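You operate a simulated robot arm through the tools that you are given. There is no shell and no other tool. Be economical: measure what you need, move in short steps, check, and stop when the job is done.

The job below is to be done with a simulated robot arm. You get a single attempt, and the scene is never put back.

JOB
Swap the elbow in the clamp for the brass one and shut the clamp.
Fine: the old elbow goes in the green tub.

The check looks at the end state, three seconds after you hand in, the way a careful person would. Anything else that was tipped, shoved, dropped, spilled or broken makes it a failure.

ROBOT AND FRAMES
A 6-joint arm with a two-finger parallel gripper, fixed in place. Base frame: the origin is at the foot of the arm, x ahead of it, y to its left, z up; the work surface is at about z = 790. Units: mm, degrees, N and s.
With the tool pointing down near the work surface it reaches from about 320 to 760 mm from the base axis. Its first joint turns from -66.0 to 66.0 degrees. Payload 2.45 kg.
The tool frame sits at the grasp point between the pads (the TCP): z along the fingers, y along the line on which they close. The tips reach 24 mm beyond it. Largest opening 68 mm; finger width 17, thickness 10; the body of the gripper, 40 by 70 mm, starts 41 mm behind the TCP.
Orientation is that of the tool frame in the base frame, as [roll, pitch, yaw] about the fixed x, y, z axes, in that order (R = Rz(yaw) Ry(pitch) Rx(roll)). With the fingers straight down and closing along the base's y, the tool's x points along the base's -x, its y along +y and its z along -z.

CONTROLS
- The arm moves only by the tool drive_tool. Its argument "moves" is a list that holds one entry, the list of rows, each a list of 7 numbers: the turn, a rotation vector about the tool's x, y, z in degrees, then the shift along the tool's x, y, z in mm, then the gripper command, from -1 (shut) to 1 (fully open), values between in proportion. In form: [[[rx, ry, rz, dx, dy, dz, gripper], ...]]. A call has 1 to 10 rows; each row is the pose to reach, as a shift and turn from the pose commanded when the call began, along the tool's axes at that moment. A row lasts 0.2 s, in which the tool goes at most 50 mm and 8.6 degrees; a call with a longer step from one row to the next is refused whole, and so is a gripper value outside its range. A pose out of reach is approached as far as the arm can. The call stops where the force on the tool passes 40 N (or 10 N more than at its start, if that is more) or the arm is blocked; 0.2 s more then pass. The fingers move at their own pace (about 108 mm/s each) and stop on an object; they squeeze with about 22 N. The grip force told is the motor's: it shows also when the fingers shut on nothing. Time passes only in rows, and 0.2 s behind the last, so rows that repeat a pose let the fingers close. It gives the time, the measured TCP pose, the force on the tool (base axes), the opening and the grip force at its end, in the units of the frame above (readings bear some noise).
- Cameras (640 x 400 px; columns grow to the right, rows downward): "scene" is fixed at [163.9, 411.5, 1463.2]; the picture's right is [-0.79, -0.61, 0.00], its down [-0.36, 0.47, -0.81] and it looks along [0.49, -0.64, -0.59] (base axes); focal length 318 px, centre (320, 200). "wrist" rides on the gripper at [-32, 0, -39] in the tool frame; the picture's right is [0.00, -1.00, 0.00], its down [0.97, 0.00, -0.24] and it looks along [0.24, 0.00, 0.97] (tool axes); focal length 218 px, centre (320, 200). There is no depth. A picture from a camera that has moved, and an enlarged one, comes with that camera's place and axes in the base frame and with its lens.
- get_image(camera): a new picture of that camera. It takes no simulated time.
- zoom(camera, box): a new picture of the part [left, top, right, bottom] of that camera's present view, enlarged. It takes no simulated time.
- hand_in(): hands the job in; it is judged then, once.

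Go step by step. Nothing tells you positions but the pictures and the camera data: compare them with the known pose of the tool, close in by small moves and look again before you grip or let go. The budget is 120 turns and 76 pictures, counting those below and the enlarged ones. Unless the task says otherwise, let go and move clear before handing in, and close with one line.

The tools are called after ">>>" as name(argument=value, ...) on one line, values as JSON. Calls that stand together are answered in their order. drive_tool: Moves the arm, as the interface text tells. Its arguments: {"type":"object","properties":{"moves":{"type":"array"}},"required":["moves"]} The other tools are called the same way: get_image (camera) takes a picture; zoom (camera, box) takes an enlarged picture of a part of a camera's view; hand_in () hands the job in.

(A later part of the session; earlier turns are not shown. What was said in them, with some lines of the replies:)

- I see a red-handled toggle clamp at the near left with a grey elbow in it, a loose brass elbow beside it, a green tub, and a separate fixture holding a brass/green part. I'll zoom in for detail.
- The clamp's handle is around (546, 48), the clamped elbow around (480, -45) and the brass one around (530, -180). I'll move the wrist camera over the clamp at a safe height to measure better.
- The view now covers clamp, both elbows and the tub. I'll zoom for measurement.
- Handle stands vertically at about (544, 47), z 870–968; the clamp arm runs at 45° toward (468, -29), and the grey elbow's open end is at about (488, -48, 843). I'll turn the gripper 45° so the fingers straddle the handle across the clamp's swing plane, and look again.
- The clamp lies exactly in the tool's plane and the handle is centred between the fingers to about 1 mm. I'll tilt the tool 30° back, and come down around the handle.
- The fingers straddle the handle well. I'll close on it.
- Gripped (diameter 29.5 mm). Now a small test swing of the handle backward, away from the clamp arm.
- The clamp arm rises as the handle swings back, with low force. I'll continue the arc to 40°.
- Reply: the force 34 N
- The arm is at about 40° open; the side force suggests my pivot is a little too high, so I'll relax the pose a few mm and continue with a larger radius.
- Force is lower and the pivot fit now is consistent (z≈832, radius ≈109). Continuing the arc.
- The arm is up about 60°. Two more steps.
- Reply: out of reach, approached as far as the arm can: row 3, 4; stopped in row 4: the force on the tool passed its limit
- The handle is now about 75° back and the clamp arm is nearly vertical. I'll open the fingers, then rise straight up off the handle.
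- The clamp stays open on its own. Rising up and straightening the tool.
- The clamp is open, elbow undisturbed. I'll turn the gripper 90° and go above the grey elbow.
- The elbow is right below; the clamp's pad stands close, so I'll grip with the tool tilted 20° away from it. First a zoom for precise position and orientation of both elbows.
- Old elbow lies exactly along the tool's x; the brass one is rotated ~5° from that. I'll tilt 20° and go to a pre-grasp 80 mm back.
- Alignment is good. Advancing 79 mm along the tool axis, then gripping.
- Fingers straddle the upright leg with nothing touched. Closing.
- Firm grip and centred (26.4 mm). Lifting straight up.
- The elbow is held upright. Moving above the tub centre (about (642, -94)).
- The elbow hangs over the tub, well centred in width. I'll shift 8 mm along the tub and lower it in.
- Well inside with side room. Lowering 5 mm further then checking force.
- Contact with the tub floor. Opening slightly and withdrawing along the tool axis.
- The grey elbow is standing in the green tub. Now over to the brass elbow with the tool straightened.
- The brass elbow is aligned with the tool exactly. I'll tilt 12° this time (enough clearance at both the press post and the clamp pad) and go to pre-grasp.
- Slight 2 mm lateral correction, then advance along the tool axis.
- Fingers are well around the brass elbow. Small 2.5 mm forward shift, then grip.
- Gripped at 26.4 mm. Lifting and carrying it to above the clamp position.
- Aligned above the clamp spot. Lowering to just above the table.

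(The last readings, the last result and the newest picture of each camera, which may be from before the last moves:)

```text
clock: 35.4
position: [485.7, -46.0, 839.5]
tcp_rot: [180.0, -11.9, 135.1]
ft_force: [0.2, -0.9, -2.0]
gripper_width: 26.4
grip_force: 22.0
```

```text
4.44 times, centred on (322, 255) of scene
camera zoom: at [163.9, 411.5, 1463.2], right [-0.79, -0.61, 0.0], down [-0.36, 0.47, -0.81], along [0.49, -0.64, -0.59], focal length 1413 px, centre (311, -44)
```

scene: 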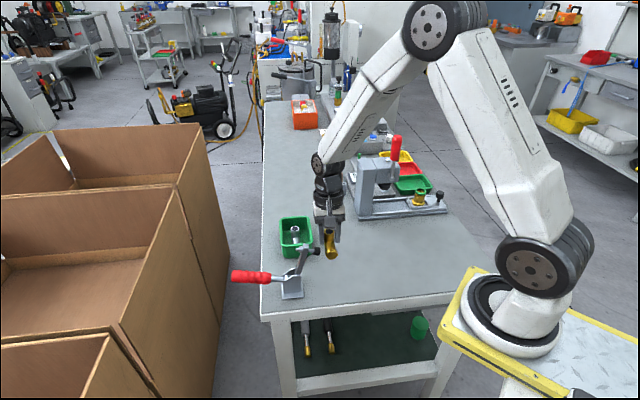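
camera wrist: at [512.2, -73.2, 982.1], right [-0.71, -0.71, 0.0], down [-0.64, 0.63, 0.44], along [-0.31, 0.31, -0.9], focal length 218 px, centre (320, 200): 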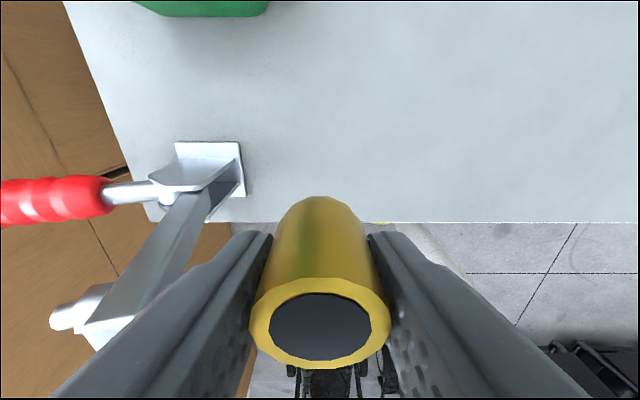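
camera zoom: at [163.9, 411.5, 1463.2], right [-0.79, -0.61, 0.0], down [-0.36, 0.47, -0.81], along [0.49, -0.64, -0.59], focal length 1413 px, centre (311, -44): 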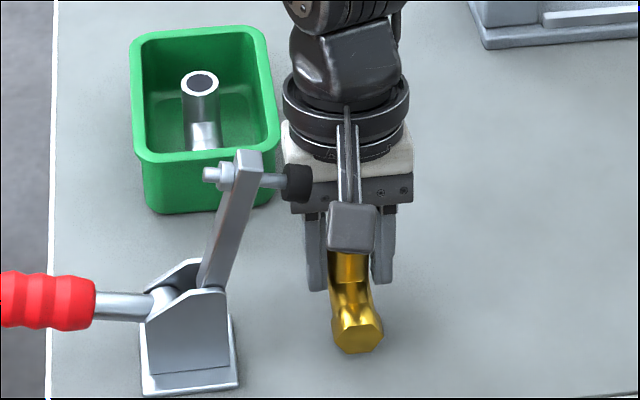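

Position agrees with the old elbow's picture. Lowering to contact.

>>> drive_tool(moves=[[[0, 0, 0, -0.6, 0, 3, -1], [0, 0, 0, -1.2, 0, 5.5, -1], [0, 0, 0, -1.2, 0, 5.5, -1]]])

>>> drive_tool(moves=[[[0, 0, 0, -0.2, 0, 1, -1], [0, 0, 0, -0.4, 0, 2, -1], [0, 0, 0, -0.4, 0, 2, -1]]])

>>> zoom(camera="scene", box=[290, 210, 354, 300])

```text
clock: 36.2
position: [484.7, -45.1, 833.3]
tcp_rot: [180.0, -12.0, 135.1]
ft_force: [0.1, 0.0, -1.7]
gripper_width: 26.5
grip_force: 21.4
```

```text
clock: 37.0
position: [485.3, -45.7, 832.1]
tcp_rot: [-179.9, -12.1, 135.2]
ft_force: [-4.0, -0.8, 16.1]
gripper_width: 26.7
grip_force: 22.0
```

```text
4.44 times, centred on (322, 255) of scene
camera zoom: at [163.5, 411.5, 1463.2], right [-0.79, -0.61, 0.0], down [-0.36, 0.47, -0.81], along [0.49, -0.64, -0.59], focal length 1413 px, centre (311, -44)
```

zoom: 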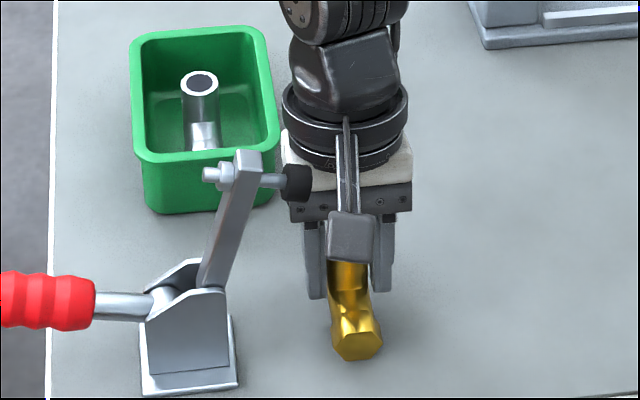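

On the table, matching the old position within a millimetre or so. Releasing and withdrawing along the tool axis.

>>> drive_tool(moves=[[[0, 0, 0, 0, 0, -0.6, 0], [0, 0, 0, 0, 0, -0.6, 0.5], [0, 0, 0, 0, 0, -0.6, 0.5], [0, 0, 0, 0, 0, -20, 0.5], [0, 0, 0, 0, 0, -55, 0.5], [0, 0, 0, 0, 0, -95, 0.5], [0, 0, 0, 0, 0, -135, 0.5], [0, 0, 0, 0, 0, -170, 0.5]]])

>>> get_image(camera="wrist")

>>> zoom(camera="scene", box=[240, 190, 368, 310])

```text
clock: 38.8
position: [510.2, -70.4, 998.4]
tcp_rot: [-179.8, -12.1, 135.1]
ft_force: [0.7, -0.3, 0.7]
gripper_width: 51.2
grip_force: 0.2
```

```text
31 pictures are left
camera wrist: at [538.5, -99.2, 1029.7], right [-0.71, -0.71, 0.0], down [-0.64, 0.63, 0.44], along [-0.31, 0.31, -0.9], focal length 218 px, centre (320, 200)
```

wrist: 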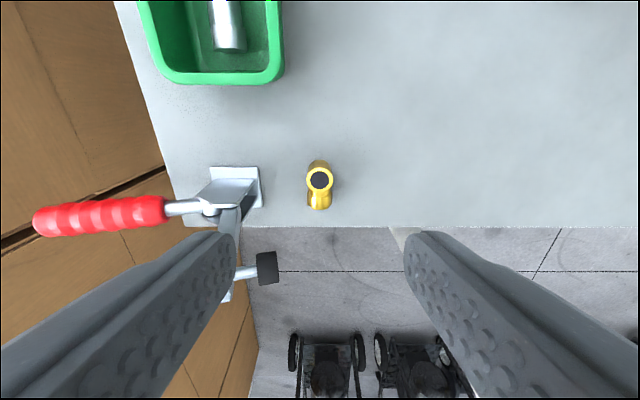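

```text
3.33 times, centred on (304, 250) of scene
camera zoom: at [163.8, 411.5, 1463.2], right [-0.79, -0.61, 0.0], down [-0.36, 0.47, -0.81], along [0.49, -0.64, -0.59], focal length 1060 px, centre (373, 33)
```

zoom: 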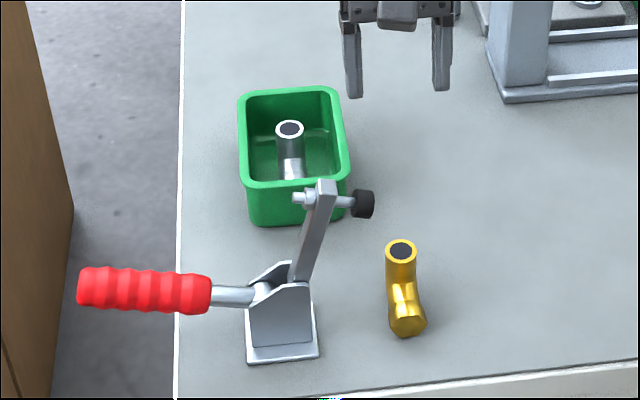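

The brass elbow sits exactly where the old one stood. Now back to the handle: first straighten and rise, then turn back by 90° over the handle side.

>>> drive_tool(moves=[[[0, -6, 0, 5, 0, -23, 1], [0, -12, 0, 9.6, 0, -50, 1], [0, -12, 0, 9.6, 0, -50, 1]]])

>>> drive_tool(moves=[[[0, 0, -8.5, 6, 21, 0, 1], [0, 0, -17, 12, 42, 0, 1], [0, 0, -25.5, 18, 63, 0, 1], [0, 0, -34, 24, 84, 0, 1], [0, 0, -42.5, 30, 105, 0, 1], [0, 0, -51, 36, 126, 0, 1], [0, 0, -59.5, 42, 147, 0, 1], [0, 0, -68, 48, 168, 0, 1], [0, 0, -76.5, 54, 189, 0, 1], [0, 0, -85, 60, 209, 0, 1]]])

```text
clock: 39.6
position: [510.5, -71.4, 1048.6]
tcp_rot: [-179.9, 0.0, 135.2]
ft_force: [-0.9, 0.4, 0.6]
gripper_width: 67.9
grip_force: 0.1
```

```text
clock: 41.8
position: [616.6, 120.0, 1047.7]
tcp_rot: [179.9, -0.1, -139.8]
ft_force: [-0.7, 0.2, 0.0]
gripper_width: 68.1
grip_force: 0.1
```

>>> drive_tool(moves=[[[0, 0, -4.9, 0, 0, 0, 1], [0, 0, -4.9, 0, 0, 0, 1]]])

>>> drive_tool(moves=[[[0, 8, 0, 0, 0, 10, 1], [0, 16, 0, 0, 0, 20, 1], [0, 24, 0, 0, 0, 30, 1], [0, 32, 0, 0, 0, 40, 1], [0, 40, 0, 0, 0, 50, 1], [0, 46, 0, 0, 0, 60, 1], [0, 46, 0, 0, 0, 60, 1]]])

>>> get_image(camera="wrist")

>>> get_image(camera="scene")

```text
clock: 42.4
position: [615.2, 118.5, 1048.7]
tcp_rot: [180.0, -0.1, -134.8]
ft_force: [0.6, -0.6, 0.4]
gripper_width: 67.8
grip_force: 0.1
```

```text
clock: 44.0
position: [616.6, 119.4, 987.1]
tcp_rot: [179.9, -46.0, -135.0]
ft_force: [0.2, 0.7, 0.0]
gripper_width: 68.2
grip_force: 0.0
```

```text
29 pictures are left
camera wrist: at [651.9, 154.0, 991.6], right [0.71, -0.71, 0.0], down [-0.35, -0.35, 0.87], along [-0.61, -0.61, -0.5], focal length 218 px, centre (320, 200)
```

wrist: 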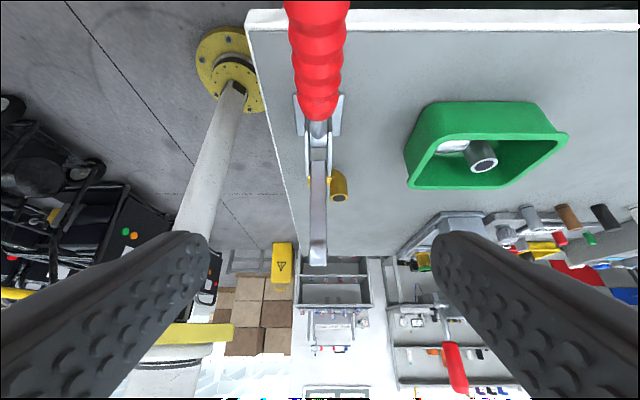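

```text
28 pictures are left
```

scene: 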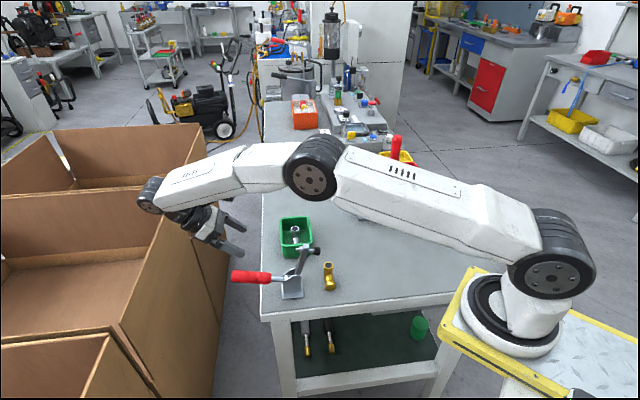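

Handle is centred between the fingers. Lowering over it.

>>> drive_tool(moves=[[[0, 0, 0, -25, 0, 24, 1], [0, 0, 0, -50, 0, 48, 1], [0, 0, 0, -72, 0, 69.5, 1], [0, 0, 0, -86, 0, 83, 1], [0, 0, 0, -86, 0, 83, 1]]])

>>> get_image(camera="wrist")

>>> zoom(camera="scene", box=[200, 190, 360, 310])

```text
clock: 45.2
position: [616.3, 119.2, 868.7]
tcp_rot: [179.9, -46.0, -134.9]
ft_force: [-0.3, 0.1, -1.5]
gripper_width: 67.6
grip_force: 0.1
```

```text
27 pictures are left
camera wrist: at [651.9, 153.7, 872.0], right [0.71, -0.71, 0.0], down [-0.35, -0.35, 0.87], along [-0.61, -0.61, -0.5], focal length 218 px, centre (320, 200)
```

wrist: 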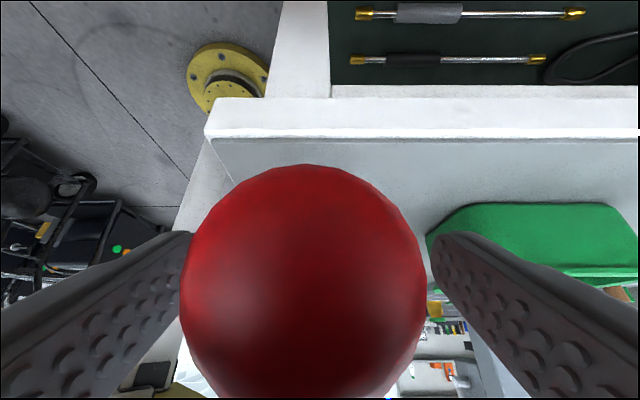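

```text
3.33 times, centred on (280, 250) of scene
camera zoom: at [163.9, 411.5, 1463.2], right [-0.79, -0.61, 0.0], down [-0.36, 0.47, -0.81], along [0.49, -0.64, -0.59], focal length 1060 px, centre (453, 33)
```

zoom: 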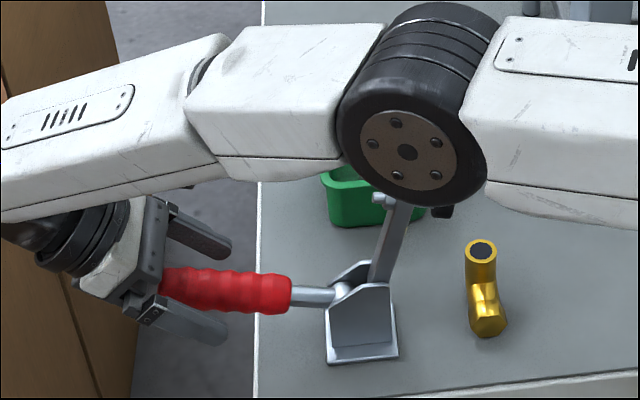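

Centred to within 2 mm. Grip the handle.

>>> drive_tool(moves=[[[0, 0, 0, 0, 1.5, 0, 1], [0, 0, 0, 0, 1.5, 0, -1], [0, 0, 0, 0, 1.5, 0, -1], [0, 0, 0, 0, 1.5, 0, -1]]])

```text
clock: 46.2
position: [614.1, 119.8, 869.4]
tcp_rot: [180.0, -46.1, -134.9]
ft_force: [-0.8, 0.1, -0.6]
gripper_width: 29.5
grip_force: 43.3
```

Gripped with almost no side force. Swinging the handle back up, first 16°.

>>> drive_tool(moves=[[[0, -8, 0, 14.2, 0, -5.4, -1], [0, -16, 0, 29.1, 0, -8.7, -1], [0, -16, 0, 29.1, 0, -8.7, -1]]])

>>> zoom(camera="scene", box=[200, 190, 360, 310])

```text
clock: 47.0
position: [605.4, 110.9, 896.4]
tcp_rot: [-180.0, -29.9, -134.8]
ft_force: [0.3, 0.7, -2.4]
gripper_width: 29.7
grip_force: 42.9
```

```text
3.33 times, centred on (280, 250) of scene
camera zoom: at [163.9, 411.5, 1463.2], right [-0.79, -0.61, 0.0], down [-0.36, 0.47, -0.81], along [0.49, -0.64, -0.59], focal length 1060 px, centre (453, 33)
```

zoom: 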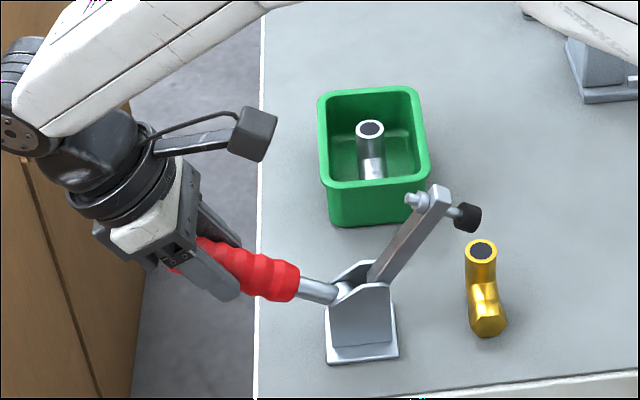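

Moving freely. Continue to about 22° from closed.

>>> drive_tool(moves=[[[0, -8, 0, 14.3, 0, -5.3, -1], [0, -16, 0, 29.2, 0, -8.6, -1], [0, -24, 0, 44.4, 0, -9.8, -1], [0, -32, 0, 59.6, 0, -8.9, -1], [0, -32, 0, 59.6, 0, -8.9, -1]]])

>>> zoom(camera="scene", box=[240, 190, 368, 310])

```text
clock: 48.2
position: [571.2, 75.9, 934.7]
tcp_rot: [-180.0, 2.1, -135.0]
ft_force: [3.6, 9.5, -7.5]
gripper_width: 29.5
grip_force: 43.9
```

```text
3.33 times, centred on (304, 250) of scene
camera zoom: at [164.1, 411.7, 1463.1], right [-0.79, -0.61, 0.0], down [-0.36, 0.47, -0.81], along [0.49, -0.64, -0.59], focal length 1060 px, centre (373, 33)
```

zoom: 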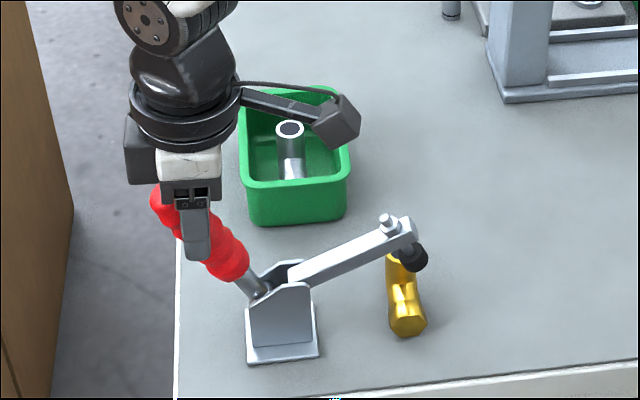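

Nearly there; two more arc steps.

>>> drive_tool(moves=[[[0, -8.5, 0, 13.3, 0, -5.2, -1], [0, -17, 0, 27.2, 0, -8.5, -1], [0, -17, 0, 27.2, 0, -8.5, -1]]])

>>> zoom(camera="scene", box=[240, 190, 368, 310])

```text
clock: 49.0
position: [550.9, 56.3, 941.6]
tcp_rot: [180.0, 18.9, -134.9]
ft_force: [-8.5, -6.2, 10.4]
gripper_width: 29.8
grip_force: 43.9
```

```text
3.33 times, centred on (304, 250) of scene
camera zoom: at [163.4, 411.3, 1463.3], right [-0.79, -0.61, 0.0], down [-0.36, 0.47, -0.81], along [0.49, -0.64, -0.59], focal length 1060 px, centre (373, 33)
```

zoom: 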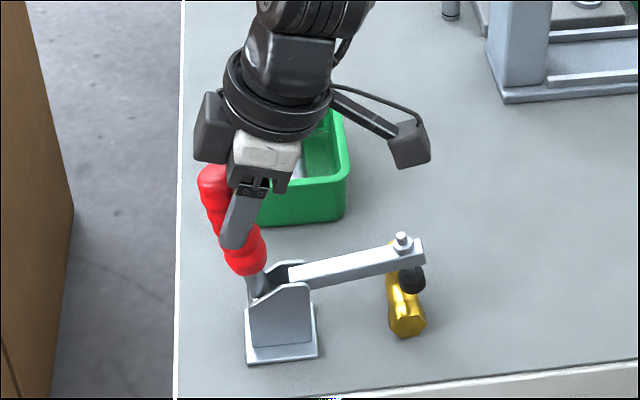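

>>> drive_tool(moves=[[[0, -5, 0, 6.5, 0, -2.8, -1], [0, -10, 0, 13.3, 0, -5.3, -1], [0, -10, 0, 13.3, 0, -5.3, -1]]])

>>> zoom(camera="scene", box=[240, 190, 368, 310])

```text
clock: 49.8
position: [540.6, 45.8, 941.3]
tcp_rot: [-180.0, 28.8, -135.1]
ft_force: [-12.4, -14.2, 2.6]
gripper_width: 29.4
grip_force: 43.5
```

```text
3.33 times, centred on (304, 250) of scene
camera zoom: at [163.5, 411.1, 1463.3], right [-0.79, -0.61, 0.0], down [-0.36, 0.47, -0.81], along [0.49, -0.64, -0.59], focal length 1060 px, centre (373, 33)
```

zoom: 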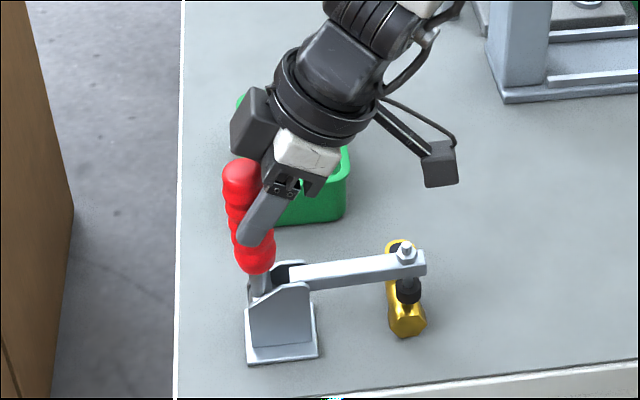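

The handle is still a few degrees short of its original vertical. Pushing on a bit further.

>>> drive_tool(moves=[[[0, -3.5, 0, 4.5, 0, -2.5, -1], [0, -7, 0, 9, 0, -5, -1], [0, -7, 0, 9, 0, -5, -1]]])

>>> zoom(camera="scene", box=[240, 190, 368, 310])

```text
clock: 50.5
position: [536.3, 40.7, 938.8]
tcp_rot: [180.0, 35.8, -134.9]
ft_force: [13.5, 7.2, -13.2]
gripper_width: 29.5
grip_force: 43.5
stopped in row 3: the force on the tool passed its limit (the readings are from after the stop); the commanded pose is now the measured one
```

```text
3.33 times, centred on (304, 250) of scene
camera zoom: at [164.5, 411.7, 1463.1], right [-0.79, -0.61, 0.0], down [-0.36, 0.47, -0.81], along [0.49, -0.64, -0.59], focal length 1060 px, centre (373, 33)
```

zoom: 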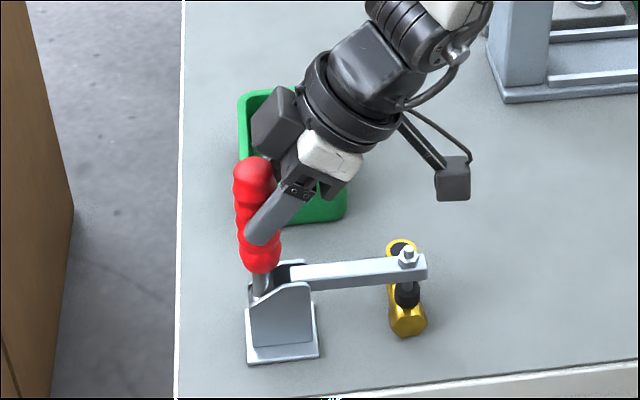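

The handle is vertical as originally and hit its stop. Releasing and backing off along the tool axis.

>>> drive_tool(moves=[[[0, 0, 0, 0, 0, 0, 0], [0, 0, 0, 0, 0, 0, 1], [0, 0, 0, 0, 0, 0, 1], [0, 0, 0, 0, 0, -20, 1], [0, 0, 0, 0, 0, -55, 1], [0, 0, 0, 0, 0, -95, 1], [0, 0, 0, 0, 0, -130, 1], [0, 0, 0, 0, 0, -130, 1]]])

>>> zoom(camera="scene", box=[270, 225, 366, 305])

>>> get_image(camera="scene")

```text
clock: 52.3
position: [481.8, -12.3, 1045.5]
tcp_rot: [180.0, 35.7, -134.9]
ft_force: [0.1, 0.7, -0.3]
gripper_width: 68.1
grip_force: 0.0
```

```text
5.00 times, centred on (318, 265) of scene
camera zoom: at [163.8, 411.5, 1463.2], right [-0.79, -0.61, 0.0], down [-0.36, 0.47, -0.81], along [0.49, -0.64, -0.59], focal length 1589 px, centre (330, -125)
```

zoom: 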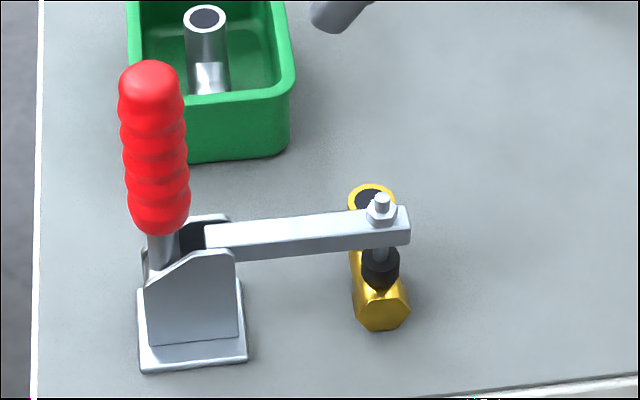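

```text
19 pictures are left
```

scene: 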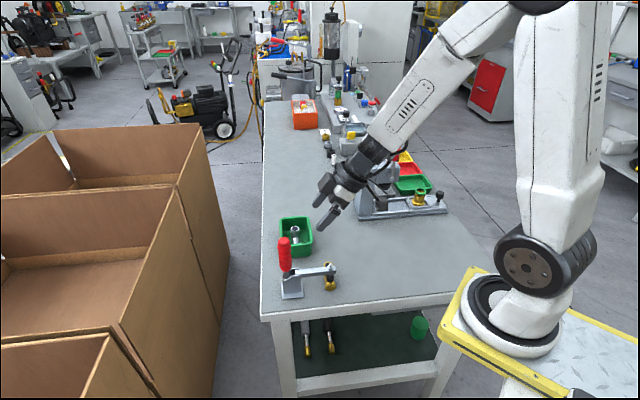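

The picture now matches the original clamped state with the brass elbow under the pad, the handle upright, the old elbow in the tub, and the gripper clear. Handing in.

>>> hand_in()

```text
The job is handed in.
```

The brass elbow is in the shut clamp where the old one stood, the old elbow is standing in the green tub, and the last pictures show nothing else moved.
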